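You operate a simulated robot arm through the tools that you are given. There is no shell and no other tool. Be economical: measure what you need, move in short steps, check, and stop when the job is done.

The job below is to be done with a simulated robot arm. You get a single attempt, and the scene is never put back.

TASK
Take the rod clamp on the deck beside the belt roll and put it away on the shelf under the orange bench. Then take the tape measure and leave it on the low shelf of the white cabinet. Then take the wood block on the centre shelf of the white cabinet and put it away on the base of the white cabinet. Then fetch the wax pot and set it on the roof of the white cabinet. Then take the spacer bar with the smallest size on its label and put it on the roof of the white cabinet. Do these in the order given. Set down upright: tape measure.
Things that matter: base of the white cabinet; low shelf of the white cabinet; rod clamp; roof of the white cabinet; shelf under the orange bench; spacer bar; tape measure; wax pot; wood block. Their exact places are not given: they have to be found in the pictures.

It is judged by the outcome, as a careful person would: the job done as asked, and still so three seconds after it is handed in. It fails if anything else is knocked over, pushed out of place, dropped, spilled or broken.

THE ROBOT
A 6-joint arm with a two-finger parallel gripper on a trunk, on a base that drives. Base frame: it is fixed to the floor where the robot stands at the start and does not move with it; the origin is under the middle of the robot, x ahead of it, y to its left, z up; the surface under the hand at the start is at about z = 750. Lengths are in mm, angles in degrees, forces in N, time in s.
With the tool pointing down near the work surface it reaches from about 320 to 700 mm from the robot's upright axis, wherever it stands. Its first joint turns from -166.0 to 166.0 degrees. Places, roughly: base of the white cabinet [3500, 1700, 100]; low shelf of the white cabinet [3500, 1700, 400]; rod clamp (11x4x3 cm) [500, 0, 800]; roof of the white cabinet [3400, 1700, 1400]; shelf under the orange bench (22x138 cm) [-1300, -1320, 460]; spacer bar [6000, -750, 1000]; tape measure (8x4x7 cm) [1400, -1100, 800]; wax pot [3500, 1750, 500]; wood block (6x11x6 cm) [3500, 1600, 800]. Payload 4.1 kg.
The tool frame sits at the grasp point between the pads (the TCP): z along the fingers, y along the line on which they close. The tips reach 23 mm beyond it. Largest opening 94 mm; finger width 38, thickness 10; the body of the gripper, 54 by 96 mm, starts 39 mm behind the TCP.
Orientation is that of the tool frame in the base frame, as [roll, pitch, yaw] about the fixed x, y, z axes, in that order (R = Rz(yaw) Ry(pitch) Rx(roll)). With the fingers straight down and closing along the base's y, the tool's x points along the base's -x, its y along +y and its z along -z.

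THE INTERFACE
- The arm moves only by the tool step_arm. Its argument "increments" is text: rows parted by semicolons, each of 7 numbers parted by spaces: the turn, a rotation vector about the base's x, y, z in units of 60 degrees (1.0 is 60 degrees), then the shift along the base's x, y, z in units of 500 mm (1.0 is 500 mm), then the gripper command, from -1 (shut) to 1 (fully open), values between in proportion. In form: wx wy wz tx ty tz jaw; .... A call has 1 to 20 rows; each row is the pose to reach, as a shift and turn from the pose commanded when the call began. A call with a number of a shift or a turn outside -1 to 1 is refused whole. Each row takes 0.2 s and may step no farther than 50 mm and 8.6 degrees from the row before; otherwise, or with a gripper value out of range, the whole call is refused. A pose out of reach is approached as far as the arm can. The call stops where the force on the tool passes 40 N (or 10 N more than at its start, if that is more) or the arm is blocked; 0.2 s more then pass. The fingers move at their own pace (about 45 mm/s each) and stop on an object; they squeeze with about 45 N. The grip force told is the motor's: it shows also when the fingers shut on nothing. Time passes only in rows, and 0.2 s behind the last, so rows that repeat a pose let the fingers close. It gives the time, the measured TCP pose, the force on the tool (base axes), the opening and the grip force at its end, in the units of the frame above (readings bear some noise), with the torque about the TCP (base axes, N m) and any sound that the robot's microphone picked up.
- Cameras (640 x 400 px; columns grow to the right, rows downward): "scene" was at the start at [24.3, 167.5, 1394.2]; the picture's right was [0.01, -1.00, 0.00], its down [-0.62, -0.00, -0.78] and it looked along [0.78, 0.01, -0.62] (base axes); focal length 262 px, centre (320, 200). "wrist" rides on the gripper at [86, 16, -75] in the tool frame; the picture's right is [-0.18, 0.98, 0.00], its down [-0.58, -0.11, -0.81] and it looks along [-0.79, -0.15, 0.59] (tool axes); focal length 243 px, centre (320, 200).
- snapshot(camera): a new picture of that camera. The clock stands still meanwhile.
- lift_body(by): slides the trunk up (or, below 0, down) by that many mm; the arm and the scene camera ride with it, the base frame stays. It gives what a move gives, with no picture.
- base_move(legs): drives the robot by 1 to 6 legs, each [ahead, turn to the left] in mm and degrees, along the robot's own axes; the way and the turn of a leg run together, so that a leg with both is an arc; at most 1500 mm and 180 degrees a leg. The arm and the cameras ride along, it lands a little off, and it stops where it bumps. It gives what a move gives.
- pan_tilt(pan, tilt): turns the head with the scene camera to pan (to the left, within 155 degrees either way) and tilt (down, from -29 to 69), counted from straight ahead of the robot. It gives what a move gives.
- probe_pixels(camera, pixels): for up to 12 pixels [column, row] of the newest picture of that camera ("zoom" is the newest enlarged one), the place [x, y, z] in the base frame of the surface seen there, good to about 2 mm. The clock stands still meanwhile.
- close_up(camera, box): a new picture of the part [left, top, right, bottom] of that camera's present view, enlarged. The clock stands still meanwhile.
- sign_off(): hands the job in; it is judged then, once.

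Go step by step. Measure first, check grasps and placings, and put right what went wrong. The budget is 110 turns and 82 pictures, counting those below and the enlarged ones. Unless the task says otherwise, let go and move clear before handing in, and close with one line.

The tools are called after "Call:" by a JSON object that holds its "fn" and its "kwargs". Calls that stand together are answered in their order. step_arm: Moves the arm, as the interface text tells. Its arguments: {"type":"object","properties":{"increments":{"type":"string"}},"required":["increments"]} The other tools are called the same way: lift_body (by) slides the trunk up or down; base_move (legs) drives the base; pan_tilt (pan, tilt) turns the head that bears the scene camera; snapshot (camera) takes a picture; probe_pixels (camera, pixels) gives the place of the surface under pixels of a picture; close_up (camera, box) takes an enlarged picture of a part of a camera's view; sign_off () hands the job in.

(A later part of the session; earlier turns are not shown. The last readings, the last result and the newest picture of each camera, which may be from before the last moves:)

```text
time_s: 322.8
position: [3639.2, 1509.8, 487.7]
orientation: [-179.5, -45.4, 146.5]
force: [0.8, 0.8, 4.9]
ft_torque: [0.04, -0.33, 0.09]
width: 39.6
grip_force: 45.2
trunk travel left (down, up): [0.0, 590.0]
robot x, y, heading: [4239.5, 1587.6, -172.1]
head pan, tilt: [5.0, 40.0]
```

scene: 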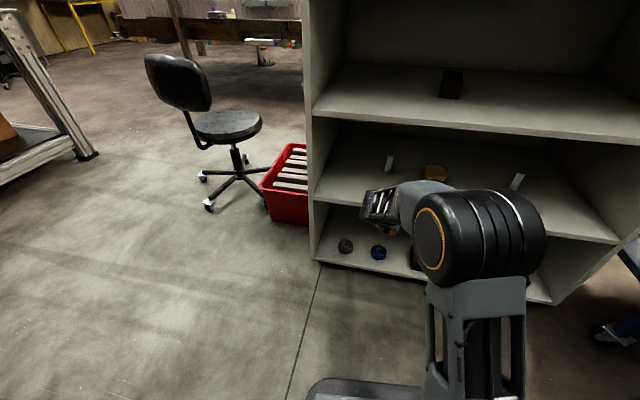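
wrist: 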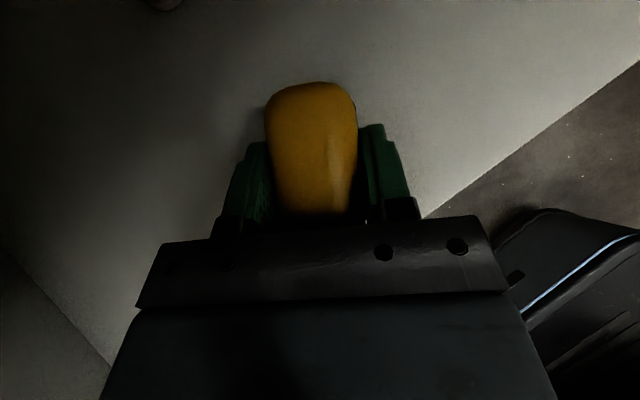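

Contact is felt (+7 N). I'll open, then withdraw along the tool axis and drive back.

Call:
{"fn": "step_arm", "kwargs": {"increments": "0 0 0 0 0 0 -0.3; 0 0 0 0 0 0 0.2; 0 0 0 0 0 0 0.7; 0 0 0 0 0 0 1; 0 0 0 0 0 0 1; 0 0 0 0 0 0 1; 0 0 0 0.02 -0.013 0.025 1; 0 0 0 0.05 -0.033 0.06 1; 0 0 0 0.08 -0.052 0.08 1; 0 0 0 0.12 -0.078 0.1 1; 0 0 0 0.12 -0.078 0.1 1"}}

Call:
{"fn": "base_move", "kwargs": {"legs": [[-300, 0]]}}

Call:
{"fn": "snapshot", "kwargs": {"camera": "scene"}}

```text
time_s: 325.2
position: [3700.3, 1471.5, 536.4]
orientation: [-179.6, -45.5, 146.5]
force: [0.6, -0.1, 0.5]
ft_torque: [-0.03, -0.03, -0.04]
width: 93.9
grip_force: 0.0
trunk travel left (down, up): [0.0, 590.0]
robot x, y, heading: [4239.4, 1587.3, -172.3]
head pan, tilt: [5.0, 40.0]
```

```text
time_s: 327.2
position: [3994.9, 1510.7, 535.9]
orientation: [-179.5, -45.4, 146.8]
force: [1.5, 0.2, -0.4]
ft_torque: [0.03, 0.02, -0.01]
width: 94.1
grip_force: 0.1
trunk travel left (down, up): [0.0, 590.0]
robot x, y, heading: [4532.6, 1634.7, -171.3]
head pan, tilt: [5.0, 40.0]
```

```text
26 pictures are left
```

scene: 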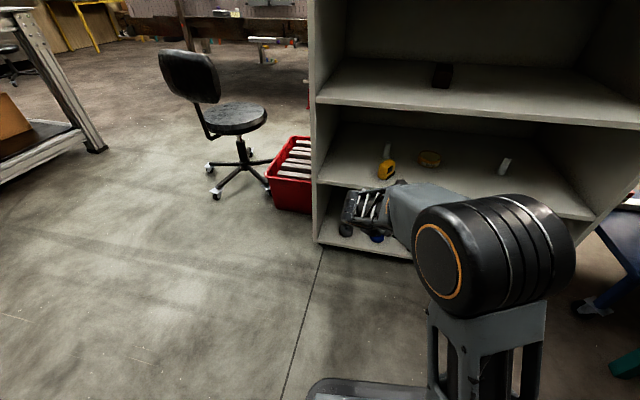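

The tape stands upright on the low shelf. Next is the wood block on the centre shelf. I'll reposition the base to about (4430,1903) heading 180°, so the arm reaches in off-plane and avoids the wrist singularity.

Call:
{"fn": "base_move", "kwargs": {"legs": [[0, 102], [-287, 0], [0, -111]]}}

```text
time_s: 338.3
position: [3876.4, 1880.2, 534.9]
orientation: [-179.5, -45.4, 136.7]
force: [-0.1, -0.7, 0.8]
ft_torque: [-0.01, -0.02, -0.01]
width: 94.2
grip_force: 0.0
trunk travel left (down, up): [0.0, 590.0]
robot x, y, heading: [4432.4, 1907.2, 178.2]
head pan, tilt: [5.0, 40.0]
```

I'll raise the hand to shelf height while bringing it to y≈1648 and yaw 174°, then add tilt to 60°.

Call:
{"fn": "step_arm", "kwargs": {"increments": "0 0 0.078 0 -0.058 0.064 1; 0 0 0.156 0 -0.116 0.128 1; 0 0 0.234 0 -0.174 0.192 1; 0 0 0.312 0 -0.232 0.256 1; 0 0 0.39 0 -0.29 0.32 1; 0 0 0.468 0 -0.348 0.384 1; 0 0 0.545 0 -0.406 0.448 1; 0 0 0.622 0 -0.464 0.512 1; 0 0 0.622 0 -0.464 0.512 1"}}

Call:
{"fn": "step_arm", "kwargs": {"increments": "0.013 0.121 0 0 0 0 1; 0.0254 0.242 0 0 0 0 1; 0.0254 0.242 0 0 0 0 1"}}

Call:
{"fn": "base_move", "kwargs": {"legs": [[0, 1.6]]}}

Call:
{"fn": "snapshot", "kwargs": {"camera": "wrist"}}

```text
time_s: 340.3
position: [3875.6, 1647.3, 788.8]
orientation: [-179.7, -45.4, 174.1]
force: [-0.1, -0.3, 0.6]
ft_torque: [0.0, -0.01, -0.03]
width: 94.2
grip_force: 0.1
trunk travel left (down, up): [0.0, 590.0]
robot x, y, heading: [4429.5, 1902.9, 178.0]
head pan, tilt: [5.0, 40.0]
```

```text
time_s: 341.1
position: [3876.9, 1648.2, 790.2]
orientation: [-179.5, -60.1, 173.9]
force: [0.6, 0.0, 0.7]
ft_torque: [0.02, -0.01, 0.03]
width: 93.9
grip_force: 0.1
trunk travel left (down, up): [0.0, 590.0]
robot x, y, heading: [4433.8, 1908.0, 178.0]
head pan, tilt: [5.0, 40.0]
```

```text
time_s: 341.9
position: [3883.0, 1632.9, 791.5]
orientation: [-179.4, -60.1, 175.6]
force: [0.4, -0.7, 0.2]
ft_torque: [-0.02, 0.01, 0.0]
width: 94.0
grip_force: 0.0
trunk travel left (down, up): [0.0, 590.0]
robot x, y, heading: [4429.2, 1902.2, 179.6]
head pan, tilt: [5.0, 40.0]
```

```text
25 pictures are left
```

wrist: 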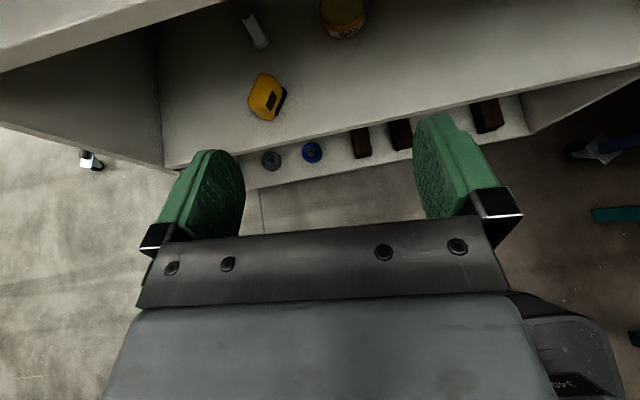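

The tilted pose is exact. I'll refine the block's pose from the scene camera.

Call:
{"fn": "pan_tilt", "kwargs": {"pan": 25, "tilt": 20}}

Call:
{"fn": "snapshot", "kwargs": {"camera": "scene"}}

```text
time_s: 342.7
position: [3884.6, 1632.5, 790.2]
orientation: [-179.4, -60.0, 175.5]
force: [0.5, -0.3, -0.1]
ft_torque: [0.02, -0.02, -0.01]
width: 94.2
grip_force: 0.1
trunk travel left (down, up): [0.0, 590.0]
robot x, y, heading: [4428.1, 1905.7, 179.9]
head pan, tilt: [25.0, 20.0]
```

```text
24 pictures are left
```

scene: 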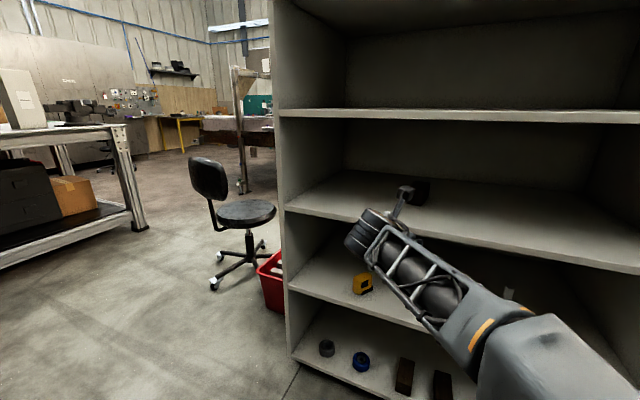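

Call:
{"fn": "close_up", "kwargs": {"camera": "scene", "box": [388, 170, 452, 210]}}

Call:
{"fn": "probe_pixels", "kwargs": {"camera": "zoom", "pixels": [[260, 120], [300, 110], [340, 110], [380, 115], [410, 130], [420, 180], [410, 220], [370, 230], [340, 180], [380, 180], [300, 140], [350, 135]]}}

```text
10.00 times, centred on (420, 190) of scene
```

zoom: 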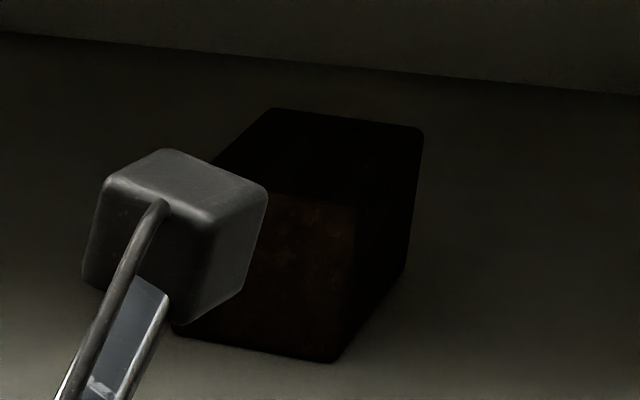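

```text
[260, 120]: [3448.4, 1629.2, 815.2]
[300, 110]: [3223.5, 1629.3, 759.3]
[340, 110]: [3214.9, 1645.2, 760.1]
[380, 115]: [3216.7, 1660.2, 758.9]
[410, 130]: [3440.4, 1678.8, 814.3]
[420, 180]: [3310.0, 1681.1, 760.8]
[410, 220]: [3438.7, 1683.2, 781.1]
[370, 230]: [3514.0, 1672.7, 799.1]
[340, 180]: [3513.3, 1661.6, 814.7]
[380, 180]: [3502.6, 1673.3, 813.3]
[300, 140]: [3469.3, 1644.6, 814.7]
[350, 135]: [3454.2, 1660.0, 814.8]
```

The block's axis is at yaw ≈172° with its centreline at y≈1644 at x=3514. I'll trim the hand's yaw and y, then drive in 300 mm and check.

Call:
{"fn": "step_arm", "kwargs": {"increments": "0 0 -0.03 0 0.012 0.003 1; 0 0 -0.058 0 0.024 0.006 1; 0 0 -0.058 0 0.024 0.006 1"}}

Call:
{"fn": "base_move", "kwargs": {"legs": [[290, 0]]}}

Call:
{"fn": "snapshot", "kwargs": {"camera": "wrist"}}

```text
time_s: 343.5
position: [3883.6, 1644.8, 793.6]
orientation: [-179.5, -60.1, 172.1]
force: [0.2, 0.3, -0.8]
ft_torque: [0.01, 0.02, 0.01]
width: 93.9
grip_force: 0.0
trunk travel left (down, up): [0.0, 590.0]
robot x, y, heading: [4428.1, 1905.8, 179.7]
head pan, tilt: [25.0, 20.0]
```

```text
time_s: 345.5
position: [3587.6, 1650.8, 793.0]
orientation: [-179.5, -60.1, 171.8]
force: [0.2, -0.3, -0.7]
ft_torque: [0.03, -0.01, -0.01]
width: 93.8
grip_force: 0.1
trunk travel left (down, up): [0.0, 590.0]
robot x, y, heading: [4133.8, 1908.5, 179.3]
head pan, tilt: [25.0, 20.0]
```

```text
22 pictures are left
```

wrist: 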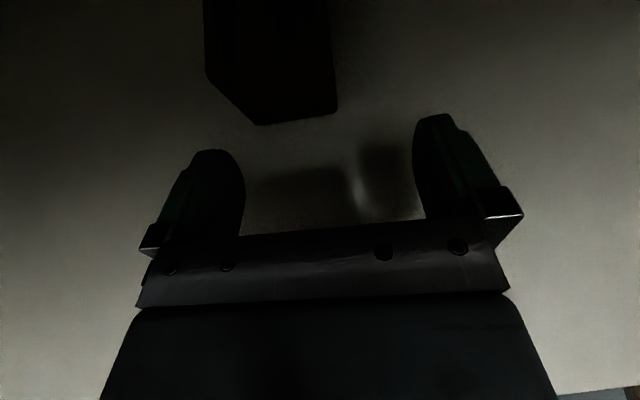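

Call:
{"fn": "probe_pixels", "kwargs": {"camera": "wrist", "pixels": [[265, 115], [330, 107], [222, 85], [215, 60], [325, 60], [300, 100], [280, 60], [240, 40], [228, 75], [333, 90]]}}

```text
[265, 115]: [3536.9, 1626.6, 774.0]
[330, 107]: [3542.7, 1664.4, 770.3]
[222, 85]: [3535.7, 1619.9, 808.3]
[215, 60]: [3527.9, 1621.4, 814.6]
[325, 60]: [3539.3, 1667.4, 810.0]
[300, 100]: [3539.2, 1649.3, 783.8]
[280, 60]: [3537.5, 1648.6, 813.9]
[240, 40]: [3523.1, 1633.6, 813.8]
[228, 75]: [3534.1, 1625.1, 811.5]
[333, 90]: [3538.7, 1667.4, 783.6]
```

The front face is centred at (3538,1644). I'll slide the hand in by arm to (3514,1647), close, and lift slightly.

Call:
{"fn": "step_arm", "kwargs": {"increments": "0 0 0 -0.05 -0.007 0 1; 0 0 0 -0.1 -0.007 -0.002 1; 0 0 0 -0.147 -0.007 -0.004 1; 0 0 0 -0.147 -0.007 -0.004 1; 0 0 0 -0.147 -0.007 -0.004 0; 0 0 0 -0.147 -0.007 -0.004 -1; 0 0 0 -0.147 -0.007 -0.004 -1; 0 0 0 -0.147 -0.007 -0.004 -1; 0 0 0 -0.147 -0.007 -0.004 -1"}}

```text
time_s: 347.5
position: [3513.3, 1647.1, 791.6]
orientation: [-179.5, -60.1, 171.6]
force: [-0.7, -0.2, 0.4]
ft_torque: [0.07, 0.05, 0.08]
width: 54.9
grip_force: 45.0
trunk travel left (down, up): [0.0, 590.0]
robot x, y, heading: [4136.6, 1908.3, 179.4]
head pan, tilt: [25.0, 20.0]
```

Gripped (54.9 mm). I'll lift 40 mm and back out of the cabinet.

Call:
{"fn": "step_arm", "kwargs": {"increments": "0 0 0 0 0 0.03 -1; 0 0 0 0 0 0.07 -1; 0 0 0 0 0 0.07 -1"}}

Call:
{"fn": "base_move", "kwargs": {"legs": [[-380, 0]]}}

Call:
{"fn": "snapshot", "kwargs": {"camera": "wrist"}}

```text
time_s: 348.3
position: [3514.4, 1648.0, 825.0]
orientation: [-179.5, -60.1, 171.8]
force: [0.0, 0.3, -2.2]
ft_torque: [-0.03, -0.05, 0.03]
width: 54.5
grip_force: 45.0
trunk travel left (down, up): [0.0, 590.0]
robot x, y, heading: [4133.6, 1906.3, 179.3]
head pan, tilt: [25.0, 20.0]
```

```text
time_s: 350.7
position: [3893.2, 1644.4, 825.3]
orientation: [-179.5, -60.1, 171.6]
force: [-0.6, 0.1, -1.7]
ft_torque: [0.0, -0.06, -0.03]
width: 54.7
grip_force: 44.6
trunk travel left (down, up): [0.0, 590.0]
robot x, y, heading: [4515.4, 1899.6, 179.3]
head pan, tilt: [25.0, 20.0]
```

```text
21 pictures are left
```

wrist: 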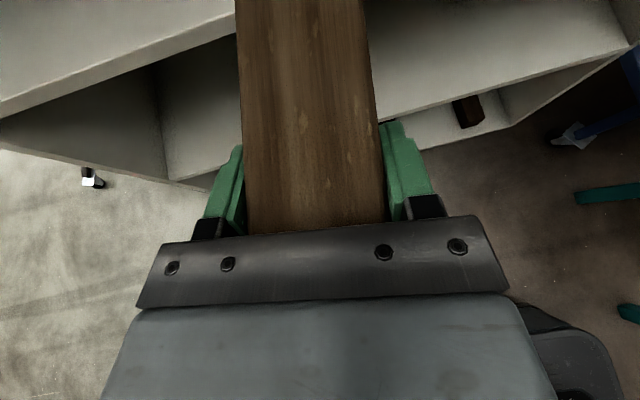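

The block is held firmly. I'll look at the base's free spot near y≈1960 and the cart and table beside it, before lowering.

Call:
{"fn": "pan_tilt", "kwargs": {"pan": -15, "tilt": 35}}

Call:
{"fn": "snapshot", "kwargs": {"camera": "scene"}}

```text
time_s: 351.8
position: [3893.1, 1643.1, 824.8]
orientation: [-179.4, -60.1, 171.7]
force: [1.2, -0.3, -1.2]
ft_torque: [-0.01, -0.04, 0.01]
width: 54.7
grip_force: 45.4
trunk travel left (down, up): [0.0, 590.0]
robot x, y, heading: [4513.1, 1901.0, 179.4]
head pan, tilt: [-15.0, 35.0]
```

```text
20 pictures are left
```

scene: 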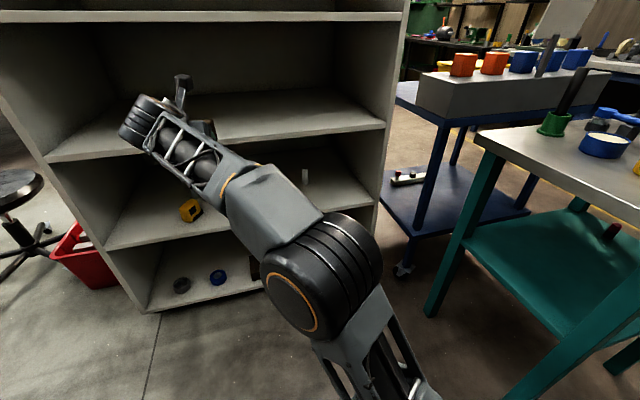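

Call:
{"fn": "probe_pixels", "kwargs": {"camera": "scene", "pixels": [[477, 135], [430, 310], [405, 265], [410, 235], [400, 100], [440, 115], [540, 395], [520, 170], [380, 210], [183, 287], [218, 277], [250, 270]]}}

```text
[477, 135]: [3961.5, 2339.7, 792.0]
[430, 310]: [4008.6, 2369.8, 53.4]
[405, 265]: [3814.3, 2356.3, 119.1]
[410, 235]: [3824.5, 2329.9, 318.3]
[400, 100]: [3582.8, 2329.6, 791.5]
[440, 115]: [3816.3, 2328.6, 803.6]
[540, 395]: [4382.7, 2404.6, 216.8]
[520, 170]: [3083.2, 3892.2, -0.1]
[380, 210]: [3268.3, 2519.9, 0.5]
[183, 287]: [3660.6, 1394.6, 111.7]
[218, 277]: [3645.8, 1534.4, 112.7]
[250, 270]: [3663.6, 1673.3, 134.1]
```

The teal table starts at y≈2340, so a robot y of about 2060 is fine. I'll lower the hand in free air in two stages and watch the tracking.

Call:
{"fn": "step_arm", "kwargs": {"increments": "0 0 0 0.019 0 -0.0875 -1; 0 0 0 0.038 0 -0.175 -1; 0 0 0 0.056 0 -0.2625 -1; 0 0 0 0.075 0 -0.35 -1; 0 0 0 0.094 0 -0.4375 -1; 0 0 0 0.112 0 -0.525 -1; 0 0 0 0.131 0 -0.6125 -1; 0 0 0 0.15 0 -0.7 -1; 0 0 0 0.15 0 -0.7 -1"}}

```text
time_s: 353.8
position: [3969.4, 1642.9, 474.6]
orientation: [-179.6, -60.1, 171.8]
force: [-0.8, 0.4, -1.4]
ft_torque: [-0.02, -0.02, 0.03]
width: 54.6
grip_force: 44.5
trunk travel left (down, up): [0.0, 590.0]
robot x, y, heading: [4511.8, 1899.8, 179.4]
head pan, tilt: [-15.0, 35.0]
```

Call:
{"fn": "step_arm", "kwargs": {"increments": "0 0 0 0 0 -0.09 -1; 0 0 0 0 0 -0.18 -1; 0 0 0 0 0 -0.27 -1; 0 0 0 0 0 -0.36 -1; 0 0 0 0 0 -0.45 -1; 0 0 0 0 0 -0.54 -1; 0 0 0 0 0 -0.64 -1; 0 0 0 0 0 -0.64 -1"}}

```text
time_s: 355.6
position: [3967.3, 1643.4, 152.8]
orientation: [-179.5, -60.2, 171.6]
force: [0.1, -0.2, -1.5]
ft_torque: [0.0, -0.03, -0.02]
width: 54.5
grip_force: 44.9
trunk travel left (down, up): [0.0, 590.0]
robot x, y, heading: [4515.3, 1903.5, 179.2]
head pan, tilt: [-15.0, 35.0]
```

Tracking is perfect. Now I'll shift the hand 140 mm in +y to reduce the side offset.

Call:
{"fn": "step_arm", "kwargs": {"increments": "0 0 0 0 0.09 0 -1; 0 0 0 0 0.18 0 -1; 0 0 0 0 0.28 0 -1; 0 0 0 0 0.28 0 -1"}}

```text
time_s: 356.6
position: [3967.7, 1786.1, 154.2]
orientation: [-179.6, -60.1, 171.6]
force: [-0.8, -0.1, -2.0]
ft_torque: [0.0, -0.1, -0.01]
width: 54.7
grip_force: 45.2
trunk travel left (down, up): [0.0, 590.0]
robot x, y, heading: [4515.6, 1901.9, 179.3]
head pan, tilt: [-15.0, 35.0]
```

I'll shift the base +175 mm in y by turning left, reversing, and turning back, keeping the low arm away from the teal table.

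Call:
{"fn": "base_move", "kwargs": {"legs": [[0, 45], [-252, 0], [0, -44.5]]}}

Call:
{"fn": "snapshot", "kwargs": {"camera": "scene"}}

```text
time_s: 362.5
position: [4146.0, 1957.2, 153.5]
orientation: [-179.5, -60.1, 172.0]
force: [-0.1, 0.3, -1.2]
ft_torque: [0.0, -0.05, 0.01]
width: 54.9
grip_force: 45.2
trunk travel left (down, up): [0.0, 590.0]
robot x, y, heading: [4695.3, 2078.3, 179.6]
head pan, tilt: [-15.0, 35.0]
```

```text
19 pictures are left
```

scene: 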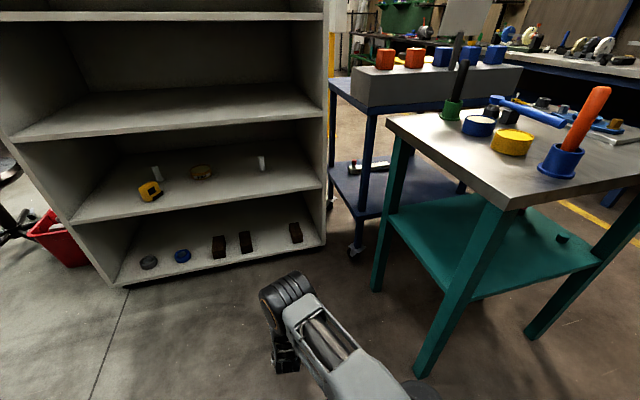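

The gap between the second and third blocks on the base is clear. I'll probe its limits.

Call:
{"fn": "probe_pixels", "kwargs": {"camera": "scene", "pixels": [[249, 235], [250, 248], [291, 228], [292, 240], [270, 235], [270, 252], [244, 252], [296, 243], [245, 233], [270, 225]]}}

```text
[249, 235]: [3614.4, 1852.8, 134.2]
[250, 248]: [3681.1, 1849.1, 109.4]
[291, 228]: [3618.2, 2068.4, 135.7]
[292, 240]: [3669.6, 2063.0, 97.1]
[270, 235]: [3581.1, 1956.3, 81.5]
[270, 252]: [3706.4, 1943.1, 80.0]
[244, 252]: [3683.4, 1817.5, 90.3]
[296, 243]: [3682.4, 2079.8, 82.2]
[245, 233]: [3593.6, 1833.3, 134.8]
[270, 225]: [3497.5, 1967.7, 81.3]
```

The gap spans y 1853–2063. I'll drive in 503 mm so the block sits over (≈3615,1957), then lower.

Call:
{"fn": "base_move", "kwargs": {"legs": [[503, 0]]}}

Call:
{"fn": "snapshot", "kwargs": {"camera": "wrist"}}

```text
time_s: 365.4
position: [3649.1, 1960.1, 152.7]
orientation: [-179.5, -60.1, 172.1]
force: [0.0, -1.2, -1.9]
ft_torque: [-0.07, -0.04, 0.04]
width: 54.7
grip_force: 44.7
trunk travel left (down, up): [0.0, 590.0]
robot x, y, heading: [4191.4, 2079.6, 179.6]
head pan, tilt: [-15.0, 35.0]
```

```text
18 pictures are left
```

wrist: 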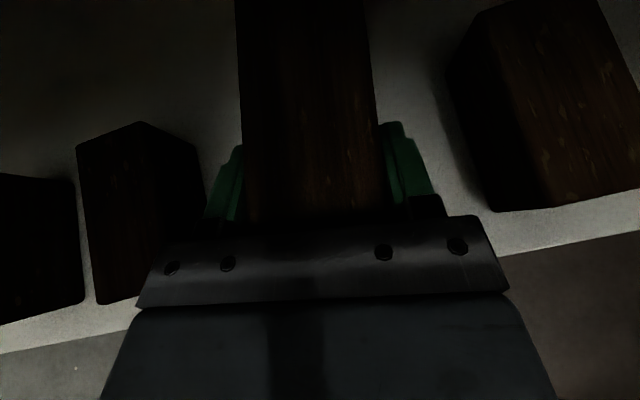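

It hangs clear of its neighbours. I'll lower to just above contact.

Call:
{"fn": "step_arm", "kwargs": {"increments": "0 0 0 -0.02 0 -0.03 -1; 0 0 0 -0.02 0 -0.06 -1; 0 0 0 -0.02 0 -0.074 -1; 0 0 0 -0.02 0 -0.078 -1; 0 0 0 -0.02 0 -0.078 -1"}}

```text
time_s: 366.6
position: [3639.0, 1960.3, 113.9]
orientation: [-179.6, -60.1, 172.1]
force: [0.5, -0.3, -1.3]
ft_torque: [0.01, -0.01, -0.01]
width: 54.9
grip_force: 44.8
trunk travel left (down, up): [0.0, 590.0]
robot x, y, heading: [4193.5, 2077.3, 179.5]
head pan, tilt: [-15.0, 35.0]
```

Call:
{"fn": "step_arm", "kwargs": {"increments": "0 0 0 0 0 -0.002 -1; 0 0 0 0 0 -0.004 -1; 0 0 0 0 0 -0.004 -1"}}

```text
time_s: 367.4
position: [3639.3, 1960.5, 112.0]
orientation: [-179.6, -60.1, 172.1]
force: [0.8, -0.1, -0.9]
ft_torque: [0.0, -0.06, 0.04]
width: 54.6
grip_force: 45.8
trunk travel left (down, up): [0.0, 590.0]
robot x, y, heading: [4198.9, 2079.8, 179.6]
head pan, tilt: [-15.0, 35.0]
```

Call:
{"fn": "step_arm", "kwargs": {"increments": "0 0 0 0 0 -0.002 -1; 0 0 0 0 0 -0.004 -1; 0 0 0 0 0 -0.004 -1"}}

```text
time_s: 368.2
position: [3637.0, 1961.1, 109.1]
orientation: [-179.6, -60.1, 172.0]
force: [-0.4, 0.7, 1.8]
ft_torque: [0.12, -0.17, 0.0]
width: 54.7
grip_force: 45.1
trunk travel left (down, up): [0.0, 590.0]
robot x, y, heading: [4195.0, 2078.9, 179.5]
head pan, tilt: [-15.0, 35.0]
```

Contact is felt. I'll open, withdraw along the block's axis, then back off.

Call:
{"fn": "step_arm", "kwargs": {"increments": "0 0 0 0 0 0 -0.2; 0 0 0 0 0 0 0.4; 0 0 0 0 0 0 1; 0 0 0 0 0 0 1; 0 0 0 0 0 0 1; 0 0 0 0.04 -0.006 0.002 1; 0 0 0 0.09 -0.013 0.004 1; 0 0 0 0.15 -0.021 0.02 1; 0 0 0 0.15 -0.021 0.06 1"}}

Call:
{"fn": "base_move", "kwargs": {"legs": [[-330, 0]]}}

Call:
{"fn": "snapshot", "kwargs": {"camera": "scene"}}

```text
time_s: 370.2
position: [3713.6, 1949.6, 140.3]
orientation: [-179.5, -60.2, 172.1]
force: [0.1, -0.4, -0.4]
ft_torque: [-0.02, 0.04, 0.0]
width: 94.0
grip_force: 0.0
trunk travel left (down, up): [0.0, 590.0]
robot x, y, heading: [4192.6, 2082.4, 179.7]
head pan, tilt: [-15.0, 35.0]
```

```text
time_s: 372.4
position: [4037.4, 1947.0, 142.0]
orientation: [-179.5, -60.2, 171.9]
force: [0.2, -0.2, -0.1]
ft_torque: [-0.01, -0.02, -0.01]
width: 94.0
grip_force: 0.1
trunk travel left (down, up): [0.0, 590.0]
robot x, y, heading: [4515.9, 2079.4, 179.5]
head pan, tilt: [-15.0, 35.0]
```

```text
17 pictures are left
```

scene: 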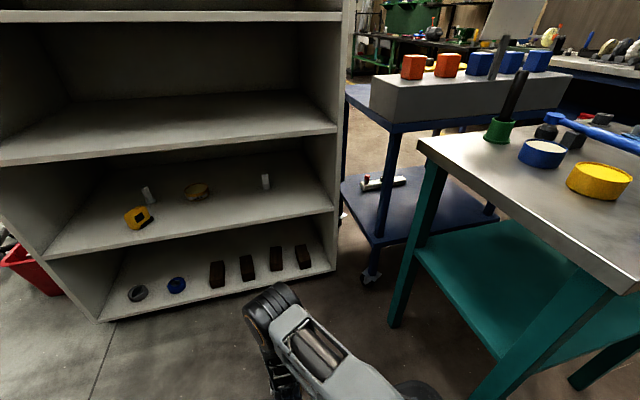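

The block stands on the base in the gap. Next is the wax pot, so I'll zoom in on it.

Call:
{"fn": "close_up", "kwargs": {"camera": "scene", "box": [164, 170, 228, 210]}}

Call:
{"fn": "probe_pixels", "kwargs": {"camera": "zoom", "pixels": [[200, 200], [430, 180], [320, 130], [320, 170], [300, 250], [380, 250], [240, 230], [440, 210], [330, 290], [250, 150], [400, 150], [320, 205]]}}

```text
10.00 times, centred on (196, 190) of scene
```

zoom: 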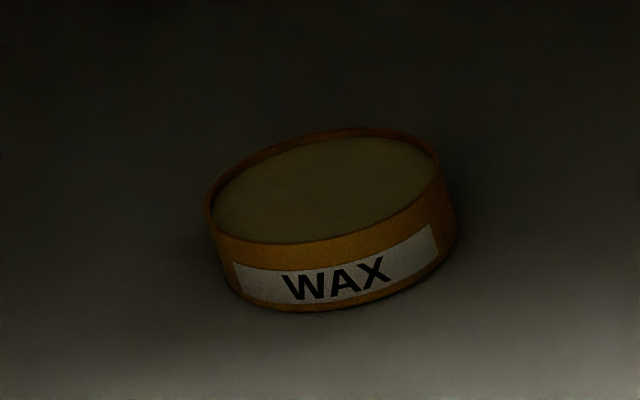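

```text
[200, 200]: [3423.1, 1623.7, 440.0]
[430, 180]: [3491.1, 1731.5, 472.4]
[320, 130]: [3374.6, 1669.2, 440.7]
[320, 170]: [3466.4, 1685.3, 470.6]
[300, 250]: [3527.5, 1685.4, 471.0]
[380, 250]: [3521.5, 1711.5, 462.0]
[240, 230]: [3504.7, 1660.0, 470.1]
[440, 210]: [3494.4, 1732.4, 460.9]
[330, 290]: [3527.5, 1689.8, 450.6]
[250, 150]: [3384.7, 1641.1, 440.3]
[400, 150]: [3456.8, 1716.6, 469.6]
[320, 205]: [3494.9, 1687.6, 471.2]
```

The pot's centre is about (3487,1692), diameter ≈83, top z≈472. I'll reposition the base to y≈1945 and set the arm in the side-offset pose at shelf height.

Call:
{"fn": "base_move", "kwargs": {"legs": [[-230, 0], [0, 90], [134, 0], [0, -89.5]]}}

Call:
{"fn": "step_arm", "kwargs": {"increments": "0 0 0 -0.03 -0.03 0.085 1; 0 0 0 -0.06 -0.06 0.17 1; 0 0 0 -0.09 -0.09 0.255 1; 0 0 0 -0.12 -0.12 0.34 1; 0 0 0 -0.15 -0.15 0.425 1; 0 0 0 -0.18 -0.18 0.51 1; 0 0 0 -0.21 -0.2 0.595 1; 0 0 0 -0.24 -0.23 0.68 1; 0 0 0 -0.244 -0.236 0.71 1; 0 0 0 -0.244 -0.236 0.71 1"}}

```text
time_s: 382.7
position: [4270.6, 1812.1, 141.4]
orientation: [-179.5, -60.1, 172.1]
force: [-0.5, 0.3, 0.3]
ft_torque: [-0.02, 0.02, -0.01]
width: 94.2
grip_force: 0.0
trunk travel left (down, up): [0.0, 590.0]
robot x, y, heading: [4746.3, 1939.4, 179.7]
head pan, tilt: [-15.0, 35.0]
```

```text
time_s: 384.9
position: [4148.3, 1693.6, 496.2]
orientation: [-179.5, -60.1, 172.0]
force: [-0.6, 0.6, 0.0]
ft_torque: [-0.02, 0.0, 0.01]
width: 93.7
grip_force: 0.2
trunk travel left (down, up): [0.0, 590.0]
robot x, y, heading: [4753.2, 1942.3, 179.4]
head pan, tilt: [-15.0, 35.0]
```

Call:
{"fn": "base_move", "kwargs": {"legs": [[545, 0]]}}

Call:
{"fn": "snapshot", "kwargs": {"camera": "wrist"}}

```text
time_s: 388.1
position: [3598.5, 1696.2, 496.1]
orientation: [-179.6, -60.1, 172.0]
force: [-0.1, -0.5, 0.7]
ft_torque: [0.05, 0.05, 0.05]
width: 93.9
grip_force: 0.1
trunk travel left (down, up): [0.0, 590.0]
robot x, y, heading: [4203.7, 1945.6, 179.3]
head pan, tilt: [-15.0, 35.0]
```

```text
15 pictures are left
```

wrist: 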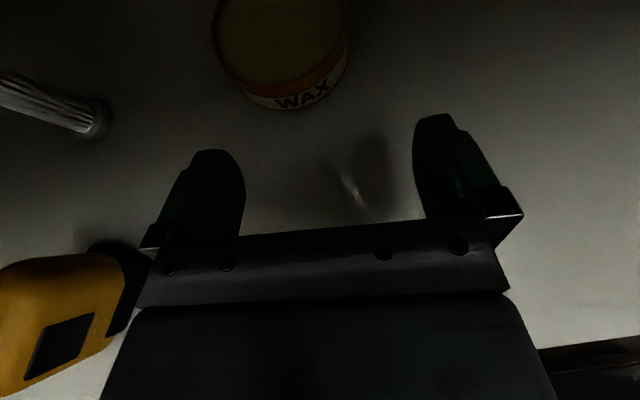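

Call:
{"fn": "probe_pixels", "kwargs": {"camera": "wrist", "pixels": [[219, 45], [342, 45], [285, 85], [250, 80], [325, 75], [280, 20], [225, 20], [338, 15], [300, 102], [240, 85], [335, 75]]}}

```text
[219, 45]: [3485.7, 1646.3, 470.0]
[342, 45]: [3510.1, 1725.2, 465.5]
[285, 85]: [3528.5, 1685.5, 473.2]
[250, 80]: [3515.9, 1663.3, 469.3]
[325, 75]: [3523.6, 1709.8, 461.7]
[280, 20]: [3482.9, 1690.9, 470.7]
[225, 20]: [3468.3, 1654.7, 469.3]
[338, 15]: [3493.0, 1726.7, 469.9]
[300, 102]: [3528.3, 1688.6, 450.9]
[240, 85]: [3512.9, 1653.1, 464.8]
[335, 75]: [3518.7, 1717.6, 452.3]
```

The pot's circle fits centre (3486,1688), diameter ≈86 against an opening of 94. I'll line up with the tool axis, lower to z≈470, and advance partway.

Call:
{"fn": "step_arm", "kwargs": {"increments": "0 0 0 0 -0.025 -0.02 1; 0 0 0 0 -0.047 -0.045 1; 0 0 0 0 -0.047 -0.052 1; 0 0 0 -0.06 -0.039 -0.052 1; 0 0 0 -0.09 -0.0345 -0.052 1; 0 0 0 -0.09 -0.0345 -0.052 1"}}

Call:
{"fn": "snapshot", "kwargs": {"camera": "wrist"}}

Call:
{"fn": "probe_pixels", "kwargs": {"camera": "wrist", "pixels": [[215, 90], [390, 90], [300, 130], [250, 40], [360, 40], [300, 60], [230, 60], [375, 60], [230, 130], [380, 130], [220, 110], [395, 75]]}}

```text
time_s: 389.5
position: [3552.6, 1677.2, 468.5]
orientation: [-179.6, -60.0, 172.1]
force: [-0.1, 0.3, -0.1]
ft_torque: [0.0, 0.0, 0.01]
width: 94.2
grip_force: 0.1
trunk travel left (down, up): [0.0, 590.0]
robot x, y, heading: [4205.2, 1942.8, 179.5]
head pan, tilt: [-15.0, 35.0]
```

```text
14 pictures are left
```

wrist: 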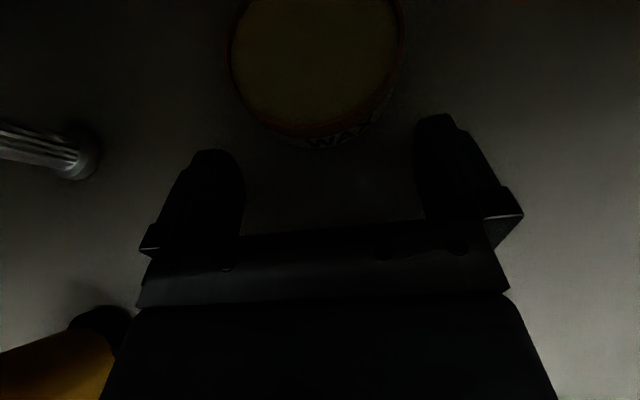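

```text
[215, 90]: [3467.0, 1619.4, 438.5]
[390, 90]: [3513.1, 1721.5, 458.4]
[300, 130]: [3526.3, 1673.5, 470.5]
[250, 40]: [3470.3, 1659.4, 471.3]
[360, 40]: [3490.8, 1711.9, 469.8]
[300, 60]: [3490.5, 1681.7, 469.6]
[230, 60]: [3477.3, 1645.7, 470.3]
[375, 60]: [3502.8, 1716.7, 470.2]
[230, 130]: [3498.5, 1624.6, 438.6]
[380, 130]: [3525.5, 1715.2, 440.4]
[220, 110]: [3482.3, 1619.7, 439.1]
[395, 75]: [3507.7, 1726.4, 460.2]
```

The fit is confirmed. I'll advance the last 62 mm along the axis, 2 mm higher, then close.

Call:
{"fn": "step_arm", "kwargs": {"increments": "0 0 0 0 0.003 0.005 1; 0 0 0 -0.03 0.007 0.005 1; 0 0 0 -0.06 0.0115 0.005 1; 0 0 0 -0.09 0.0157 0.005 1; 0 0 0 -0.11 0.0185 0.005 1; 0 0 0 -0.124 0.0205 0.005 1; 0 0 0 -0.124 0.0205 0.005 1"}}

```text
time_s: 391.1
position: [3490.3, 1689.0, 473.0]
orientation: [-179.5, -60.0, 172.1]
force: [-0.2, 0.4, -0.6]
ft_torque: [0.01, -0.02, 0.0]
width: 94.0
grip_force: 0.1
trunk travel left (down, up): [0.0, 590.0]
robot x, y, heading: [4203.2, 1942.7, 179.7]
head pan, tilt: [-15.0, 35.0]
```

Call:
{"fn": "step_arm", "kwargs": {"increments": "0 0 0 0 0 -0.004 1; 0 0 0 0 0 -0.004 0.7; 0 0 0 0 0 -0.004 0; 0 0 0 0 0 -0.004 -1; 0 0 0 0 0 -0.004 -1; 0 0 0 0 0 -0.004 -1"}}

Call:
{"fn": "step_arm", "kwargs": {"increments": "0 0 0 0 0 0.02 -1; 0 0 0 0 0 0.06 -1; 0 0 0 0 0 0.08 -1; 0 0 0 0 0 0.08 -1"}}

Call:
{"fn": "snapshot", "kwargs": {"camera": "wrist"}}

```text
time_s: 392.5
position: [3489.7, 1689.6, 469.9]
orientation: [-179.6, -60.1, 172.1]
force: [-0.8, -0.6, 1.0]
ft_torque: [0.04, 0.01, 0.03]
width: 87.4
grip_force: 44.5
trunk travel left (down, up): [0.0, 590.0]
robot x, y, heading: [4206.3, 1949.5, 179.8]
head pan, tilt: [-15.0, 35.0]
```

```text
time_s: 393.5
position: [3492.2, 1689.5, 509.4]
orientation: [-179.5, -60.1, 172.2]
force: [-0.8, -0.6, -3.2]
ft_torque: [0.02, -0.01, -0.02]
width: 87.4
grip_force: 45.0
trunk travel left (down, up): [0.0, 590.0]
robot x, y, heading: [4199.8, 1945.6, 179.6]
head pan, tilt: [-15.0, 35.0]
```

```text
13 pictures are left
```

wrist: 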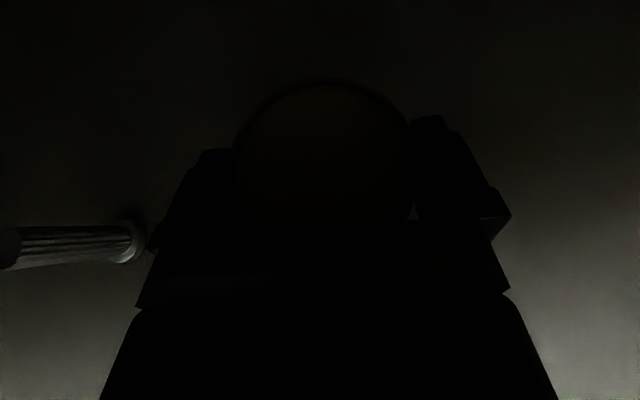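

The pot is held level (87.4 mm). I'll back out 500 mm, raise the trunk fully, and view the roof.

Call:
{"fn": "base_move", "kwargs": {"legs": [[-500, 0]]}}

Call:
{"fn": "lift_body", "kwargs": {"by": 400}}

Call:
{"fn": "lift_body", "kwargs": {"by": 190}}

Call:
{"fn": "pan_tilt", "kwargs": {"pan": 10, "tilt": 20}}

Call:
{"fn": "snapshot", "kwargs": {"camera": "scene"}}

```text
time_s: 396.4
position: [3985.8, 1683.6, 508.5]
orientation: [-179.5, -60.2, 172.5]
force: [1.0, 0.1, -2.9]
ft_torque: [0.0, -0.03, 0.0]
width: 87.5
grip_force: 45.0
trunk travel left (down, up): [0.0, 590.0]
robot x, y, heading: [4693.3, 1944.5, 180.2]
head pan, tilt: [-15.0, 35.0]
```

```text
time_s: 400.2
position: [3985.8, 1683.1, 909.3]
orientation: [-179.6, -60.2, 172.5]
force: [-0.4, -0.3, -3.0]
ft_torque: [-0.01, 0.01, -0.03]
width: 87.7
grip_force: 45.1
trunk travel left (down, up): [-400.0, 190.0]
robot x, y, heading: [4694.9, 1949.3, 180.2]
head pan, tilt: [-15.0, 35.0]
```

```text
time_s: 402.3
position: [3985.6, 1683.6, 1099.4]
orientation: [-179.5, -60.1, 172.5]
force: [-0.6, -0.1, -2.9]
ft_torque: [0.04, -0.01, 0.0]
width: 87.4
grip_force: 44.9
trunk travel left (down, up): [-590.0, 0.0]
robot x, y, heading: [4696.4, 1944.0, 179.9]
head pan, tilt: [-15.0, 35.0]
```

```text
time_s: 403.2
position: [3986.3, 1683.6, 1098.9]
orientation: [-179.5, -60.1, 172.6]
force: [-0.3, 0.1, -2.5]
ft_torque: [0.01, 0.0, -0.03]
width: 87.3
grip_force: 45.0
trunk travel left (down, up): [-590.0, 0.0]
robot x, y, heading: [4694.7, 1941.4, 180.1]
head pan, tilt: [10.0, 20.0]
```

```text
12 pictures are left
```

scene: 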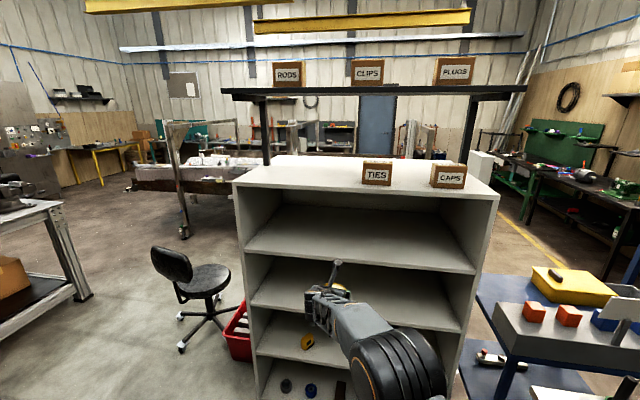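

The roof's left half is free, with TIES and CAPS boxes to the right and a dark rack above. I'll probe the clearances.

Call:
{"fn": "probe_pixels", "kwargs": {"camera": "scene", "pixels": [[260, 180], [300, 182], [340, 183], [300, 165], [340, 170], [350, 95], [265, 130], [267, 160], [378, 175], [362, 182], [240, 182], [390, 92]]}}

```text
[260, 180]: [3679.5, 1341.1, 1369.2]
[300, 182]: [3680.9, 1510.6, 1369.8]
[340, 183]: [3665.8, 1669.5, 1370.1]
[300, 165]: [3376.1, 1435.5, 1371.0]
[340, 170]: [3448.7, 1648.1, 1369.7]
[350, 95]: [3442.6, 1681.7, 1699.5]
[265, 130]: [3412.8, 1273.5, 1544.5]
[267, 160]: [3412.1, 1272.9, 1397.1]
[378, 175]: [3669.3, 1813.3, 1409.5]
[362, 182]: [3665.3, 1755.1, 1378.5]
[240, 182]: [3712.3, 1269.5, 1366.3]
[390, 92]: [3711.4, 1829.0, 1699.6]
```

The roof is at z≈1369.5, with free space for y 1300–1720 and the rack underside at 1700. I'll raise the arm and pull it in, then shift the base for a spot near (3634,1590).

Call:
{"fn": "step_arm", "kwargs": {"increments": "0 0 0 0.05 0 0.05 -1; 0 0 0 0.1 0 0.12 -1; 0 0 0 0.15 0 0.19 -1; 0 0 0 0.19 0 0.27 -1; 0 0 0 0.22 0 0.35 -1; 0 0 0 0.25 0.01 0.43 -1; 0 0 0 0.25 0.02 0.51 -1; 0 0 0 0.25 0.028 0.59 -1; 0 0 0 0.25 0.028 0.662 -1; 0 0 0 0.25 0.028 0.662 -1"}}

Call:
{"fn": "base_move", "kwargs": {"legs": [[0, 90], [110, 0], [0, -90], [300, 0]]}}

```text
time_s: 405.4
position: [4110.0, 1696.7, 1430.6]
orientation: [-179.5, -60.0, 172.4]
force: [-0.9, 0.5, -3.0]
ft_torque: [0.01, -0.04, -0.01]
width: 87.4
grip_force: 45.4
trunk travel left (down, up): [-590.0, 0.0]
robot x, y, heading: [4694.4, 1943.2, 180.2]
head pan, tilt: [10.0, 20.0]
```

```text
time_s: 415.9
position: [3798.2, 1603.0, 1428.6]
orientation: [-179.6, -60.0, 171.4]
force: [0.0, -0.4, -3.1]
ft_torque: [0.0, -0.01, 0.02]
width: 87.6
grip_force: 45.1
trunk travel left (down, up): [-590.0, 0.0]
robot x, y, heading: [4386.3, 1841.3, 179.0]
head pan, tilt: [10.0, 20.0]
```

The pot bottom (≈1399) clears the roof (1370). I'll drive in 165 mm and lower.

Call:
{"fn": "base_move", "kwargs": {"legs": [[165, 0]]}}

Call:
{"fn": "step_arm", "kwargs": {"increments": "0 0 0 0 0 -0.03 -1; 0 0 0 0 0 -0.05 -1; 0 0 0 0 0 -0.055 -1; 0 0 0 0 0 -0.055 -1"}}

Call:
{"fn": "snapshot", "kwargs": {"camera": "wrist"}}

```text
time_s: 417.3
position: [3635.9, 1604.5, 1430.0]
orientation: [-179.7, -60.0, 171.7]
force: [-0.4, 0.6, -3.0]
ft_torque: [0.0, -0.04, 0.01]
width: 87.2
grip_force: 44.7
trunk travel left (down, up): [-590.0, 0.0]
robot x, y, heading: [4222.7, 1842.1, 179.4]
head pan, tilt: [10.0, 20.0]
```

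```text
time_s: 418.3
position: [3636.3, 1603.9, 1402.0]
orientation: [-179.6, -60.0, 171.6]
force: [-1.0, -0.2, -2.1]
ft_torque: [0.02, -0.03, 0.0]
width: 87.3
grip_force: 45.0
trunk travel left (down, up): [-590.0, 0.0]
robot x, y, heading: [4226.5, 1842.4, 178.9]
head pan, tilt: [10.0, 20.0]
```

```text
11 pictures are left
```

wrist: 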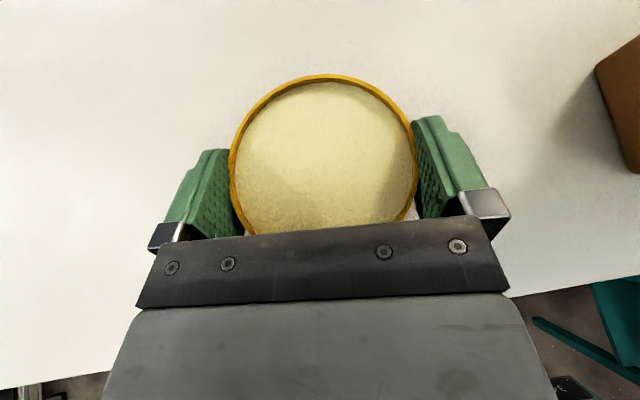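

Call:
{"fn": "step_arm", "kwargs": {"increments": "0 0 0 0 0 -0.002 -1; 0 0 0 0 0 -0.005 -1; 0 0 0 0 0 -0.005 -1"}}

```text
time_s: 419.1
position: [3634.6, 1604.8, 1400.5]
orientation: [-179.6, -60.1, 171.6]
force: [0.5, 0.1, -1.6]
ft_torque: [-0.03, 0.02, -0.01]
width: 87.2
grip_force: 45.5
trunk travel left (down, up): [-590.0, 0.0]
robot x, y, heading: [4224.8, 1841.5, 179.1]
head pan, tilt: [10.0, 20.0]
```

Call:
{"fn": "step_arm", "kwargs": {"increments": "0 0 0 0 0 -0.002 -1; 0 0 0 0 0 -0.004 -1; 0 0 0 0 0 -0.004 -1"}}

```text
time_s: 419.9
position: [3634.4, 1604.5, 1401.1]
orientation: [-179.4, -60.4, 171.6]
force: [-6.1, -2.4, 12.5]
ft_torque: [0.43, -0.22, 0.08]
width: 87.6
grip_force: 44.7
trunk travel left (down, up): [-590.0, 0.0]
robot x, y, heading: [4228.6, 1842.9, 179.1]
head pan, tilt: [10.0, 20.0]
```

Firm contact. I'll ease 1 mm, open, withdraw along the tool axis, and back off.

Call:
{"fn": "step_arm", "kwargs": {"increments": "0 0 0 0 0 0.002 -1; 0 0 0 0 0 0.002 0; 0 0 0 0 0 0.002 1; 0 0 0 0 0 0.002 1; 0 0 0 0 0 0.002 1; 0 0 0 0.03 -0.0043 0.003 1; 0 0 0 0.08 -0.0116 0.004 1; 0 0 0 0.15 -0.0218 0.006 1; 0 0 0 0.2 -0.029 0.04 1; 0 0 0 0.2 -0.029 0.04 1"}}

Call:
{"fn": "base_move", "kwargs": {"legs": [[-400, 0]]}}

Call:
{"fn": "snapshot", "kwargs": {"camera": "scene"}}

```text
time_s: 422.1
position: [3732.2, 1591.0, 1415.7]
orientation: [-179.6, -60.0, 171.6]
force: [0.1, -0.3, 0.8]
ft_torque: [-0.01, 0.02, -0.04]
width: 94.1
grip_force: 0.1
trunk travel left (down, up): [-590.0, 0.0]
robot x, y, heading: [4224.1, 1843.1, 179.1]
head pan, tilt: [10.0, 20.0]
```

```text
time_s: 424.6
position: [4136.3, 1584.7, 1417.4]
orientation: [-179.6, -60.1, 171.5]
force: [0.3, -0.2, 0.0]
ft_torque: [-0.01, -0.02, -0.01]
width: 94.0
grip_force: 0.1
trunk travel left (down, up): [-590.0, 0.0]
robot x, y, heading: [4626.8, 1833.8, 179.1]
head pan, tilt: [10.0, 20.0]
```

```text
10 pictures are left
```

scene: 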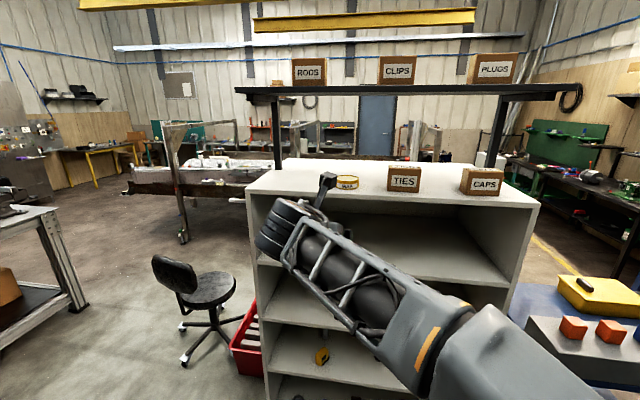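

The wax pot is on the roof. Now for the spacer bars: I'll drive round to face the red rack (+x) near y≈-300 and look.

Call:
{"fn": "base_move", "kwargs": {"legs": [[0, 91], [1500, 0], [630, 0], [0, 90]]}}

Call:
{"fn": "pan_tilt", "kwargs": {"pan": -15, "tilt": 22}}

Call:
{"fn": "snapshot", "kwargs": {"camera": "scene"}}

```text
time_s: 442.8
position: [5122.7, -45.1, 1417.2]
orientation: [-179.6, -60.1, -8.6]
force: [-0.5, -0.1, 0.6]
ft_torque: [-0.03, -0.01, 0.0]
width: 94.1
grip_force: 0.1
trunk travel left (down, up): [-590.0, 0.0]
robot x, y, heading: [4631.0, -294.7, -1.3]
head pan, tilt: [10.0, 20.0]
```

```text
time_s: 443.7
position: [5123.0, -46.1, 1416.9]
orientation: [-179.6, -60.0, -8.7]
force: [-0.7, 0.6, 0.1]
ft_torque: [0.01, 0.0, 0.0]
width: 93.9
grip_force: 0.0
trunk travel left (down, up): [-590.0, 0.0]
robot x, y, heading: [4629.6, -293.3, -1.2]
head pan, tilt: [-15.0, 22.0]
```

```text
9 pictures are left
```

scene: 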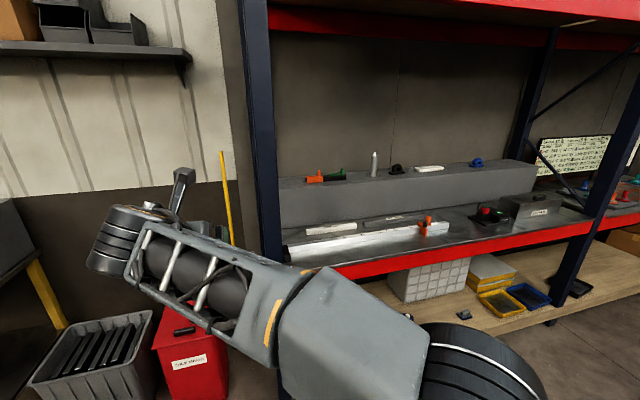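

Candidate bars with labels appear at (330,229), (390,220) and (430,168). I'll zoom in to read them.

Call:
{"fn": "close_up", "kwargs": {"camera": "scene", "box": [285, 150, 461, 260]}}

Call:
{"fn": "probe_pixels", "kwargs": {"camera": "scene", "pixels": [[330, 228], [310, 232], [352, 226], [393, 220], [368, 225], [415, 217], [430, 168], [416, 170], [444, 167], [360, 255], [335, 240], [300, 190]]}}

```text
3.64 times, centred on (373, 205) of scene
```

zoom: 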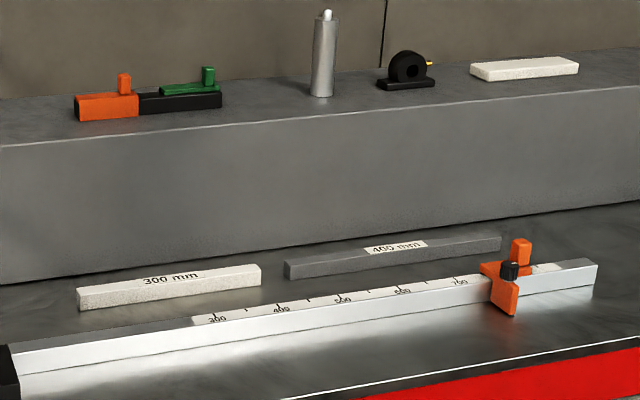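

```text
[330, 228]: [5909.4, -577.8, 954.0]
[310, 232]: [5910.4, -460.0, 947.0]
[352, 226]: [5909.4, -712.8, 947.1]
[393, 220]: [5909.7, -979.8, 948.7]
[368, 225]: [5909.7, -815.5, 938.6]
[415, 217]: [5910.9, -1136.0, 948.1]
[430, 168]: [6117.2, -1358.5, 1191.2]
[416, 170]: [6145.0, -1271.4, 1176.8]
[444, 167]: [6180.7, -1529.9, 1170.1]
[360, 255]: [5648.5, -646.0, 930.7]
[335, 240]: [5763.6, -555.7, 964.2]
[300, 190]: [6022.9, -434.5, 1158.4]
```

The bars read "300 mm" and "400 mm". A third white piece on the step has no visible label, so I'll check it closer.

Call:
{"fn": "close_up", "kwargs": {"camera": "scene", "box": [404, 155, 460, 190]}}

Call:
{"fn": "probe_pixels", "kwargs": {"camera": "scene", "pixels": [[307, 231], [307, 228], [355, 223], [356, 228], [330, 224], [331, 233], [322, 229], [340, 227], [420, 228], [320, 245], [350, 237], [345, 215]]}}

```text
11.43 times, centred on (432, 172) of scene
```

zoom: 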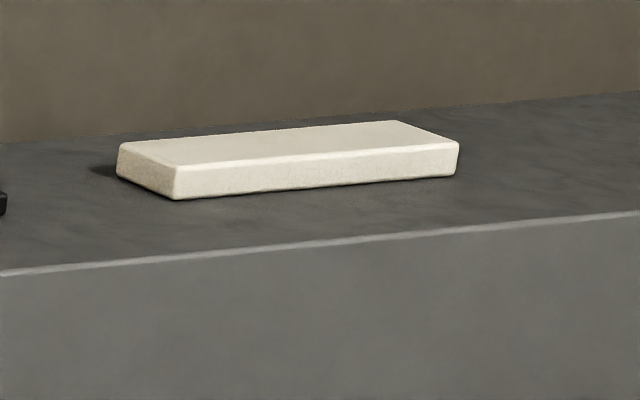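

```text
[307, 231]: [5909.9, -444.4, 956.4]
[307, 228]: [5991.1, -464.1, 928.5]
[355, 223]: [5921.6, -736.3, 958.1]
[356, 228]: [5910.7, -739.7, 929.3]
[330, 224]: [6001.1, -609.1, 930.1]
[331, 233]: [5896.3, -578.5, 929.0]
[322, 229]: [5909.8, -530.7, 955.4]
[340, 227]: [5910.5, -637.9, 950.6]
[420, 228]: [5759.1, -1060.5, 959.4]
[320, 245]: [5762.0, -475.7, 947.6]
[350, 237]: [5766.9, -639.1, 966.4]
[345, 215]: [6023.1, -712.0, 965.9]
```

The third piece is an unlabelled stone, so the target is the "300 mm" bar: centre about (5925,-591), z 929–958, lying along y. I'll bring the tool to vertical with its closing axis along x, in free air.

Call:
{"fn": "step_arm", "kwargs": {"increments": "0 0 0 0 0 -0.09 1; 0 0 0 0 0 -0.18 1; 0 0 0 0 0 -0.27 1; 0 0 0 0 0 -0.36 1; 0 0 0 0 0 -0.45 1; 0 0 0 0 0 -0.54 1; 0 0 0 0 0 -0.54 1"}}

Call:
{"fn": "step_arm", "kwargs": {"increments": "0.019 0.1235 0 0 0 0 1; 0.038 0.247 0 0 0 0 1; 0.057 0.37 0 0 0 0 1; 0.0755 0.494 0 0 0 0 1; 0.094 0.6175 0 0 0 0 1; 0.113 0.741 0 0 0 0 1; 0.132 0.8645 0 0 0 0 1; 0.151 0.988 0 0 0 0 1; 0.151 0.988 0 0 0 0 1"}}

Call:
{"fn": "step_arm", "kwargs": {"increments": "0 0 -0.14 0 -0.08 0 1; 0 0 -0.28 0 -0.16 0 1; 0 0 -0.42 0 -0.24 0 1; 0 0 -0.56 0 -0.32 0 1; 0 0 -0.7 0 -0.4 0 1; 0 0 -0.7 0 -0.4 0 1"}}

Call:
{"fn": "step_arm", "kwargs": {"increments": "0 0 -0.131 0 -0.02 0 1; 0 0 -0.262 0 -0.04 0 1; 0 0 -0.393 0 -0.06 0 1; 0 0 -0.524 0 -0.08 0 1; 0 0 -0.655 0 -0.1 0 1; 0 0 -0.655 0 -0.1 0 1"}}

```text
time_s: 445.3
position: [5123.4, -44.6, 1146.4]
orientation: [-179.7, -60.1, -8.6]
force: [-0.3, 0.4, 0.5]
ft_torque: [-0.01, 0.01, -0.01]
width: 93.9
grip_force: 0.0
trunk travel left (down, up): [-590.0, 0.0]
robot x, y, heading: [4630.8, -298.5, -1.1]
head pan, tilt: [-15.0, 22.0]
```

```text
time_s: 447.3
position: [5123.0, -45.2, 1146.7]
orientation: [-179.7, 0.1, -8.8]
force: [-1.6, 0.3, 0.9]
ft_torque: [0.0, 0.03, 0.02]
width: 93.9
grip_force: 0.1
trunk travel left (down, up): [-590.0, 0.0]
robot x, y, heading: [4630.1, -296.5, -1.3]
head pan, tilt: [-15.0, 22.0]
```

```text
time_s: 448.7
position: [5122.6, -247.3, 1147.6]
orientation: [-179.7, -0.2, -50.8]
force: [0.8, 0.6, -0.2]
ft_torque: [0.01, -0.03, 0.0]
width: 93.8
grip_force: 0.0
trunk travel left (down, up): [-590.0, 0.0]
robot x, y, heading: [4630.4, -295.9, -1.7]
head pan, tilt: [-15.0, 22.0]
```

```text
time_s: 450.1
position: [5123.4, -296.3, 1147.2]
orientation: [-179.6, -0.2, -90.1]
force: [-0.4, -0.2, 0.3]
ft_torque: [0.0, 0.02, 0.0]
width: 94.2
grip_force: 0.0
trunk travel left (down, up): [-590.0, 0.0]
robot x, y, heading: [4627.1, -295.3, -1.1]
head pan, tilt: [-15.0, 22.0]
```

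The tool is vertical and aligned. I'll drive to about (5340,-591) facing the rack.

Call:
{"fn": "base_move", "kwargs": {"legs": [[0, -21.7], [765, 0], [0, 23]]}}

Call:
{"fn": "snapshot", "kwargs": {"camera": "wrist"}}

```text
time_s: 455.1
position: [5751.8, -749.1, 1146.3]
orientation: [-179.6, -0.1, -110.8]
force: [0.6, -0.1, -0.9]
ft_torque: [-0.04, -0.03, 0.02]
width: 93.9
grip_force: 0.1
trunk travel left (down, up): [-590.0, 0.0]
robot x, y, heading: [5288.7, -573.0, -21.9]
head pan, tilt: [-15.0, 22.0]
stopped in leg 2: the robot was blocked; the commanded pose is now the measured one
```

```text
6 pictures are left
```

wrist: 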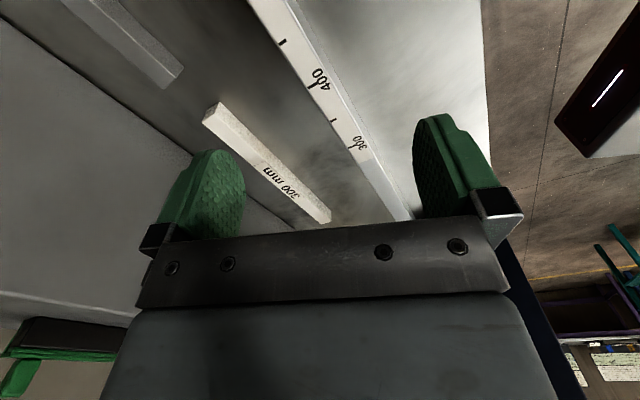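

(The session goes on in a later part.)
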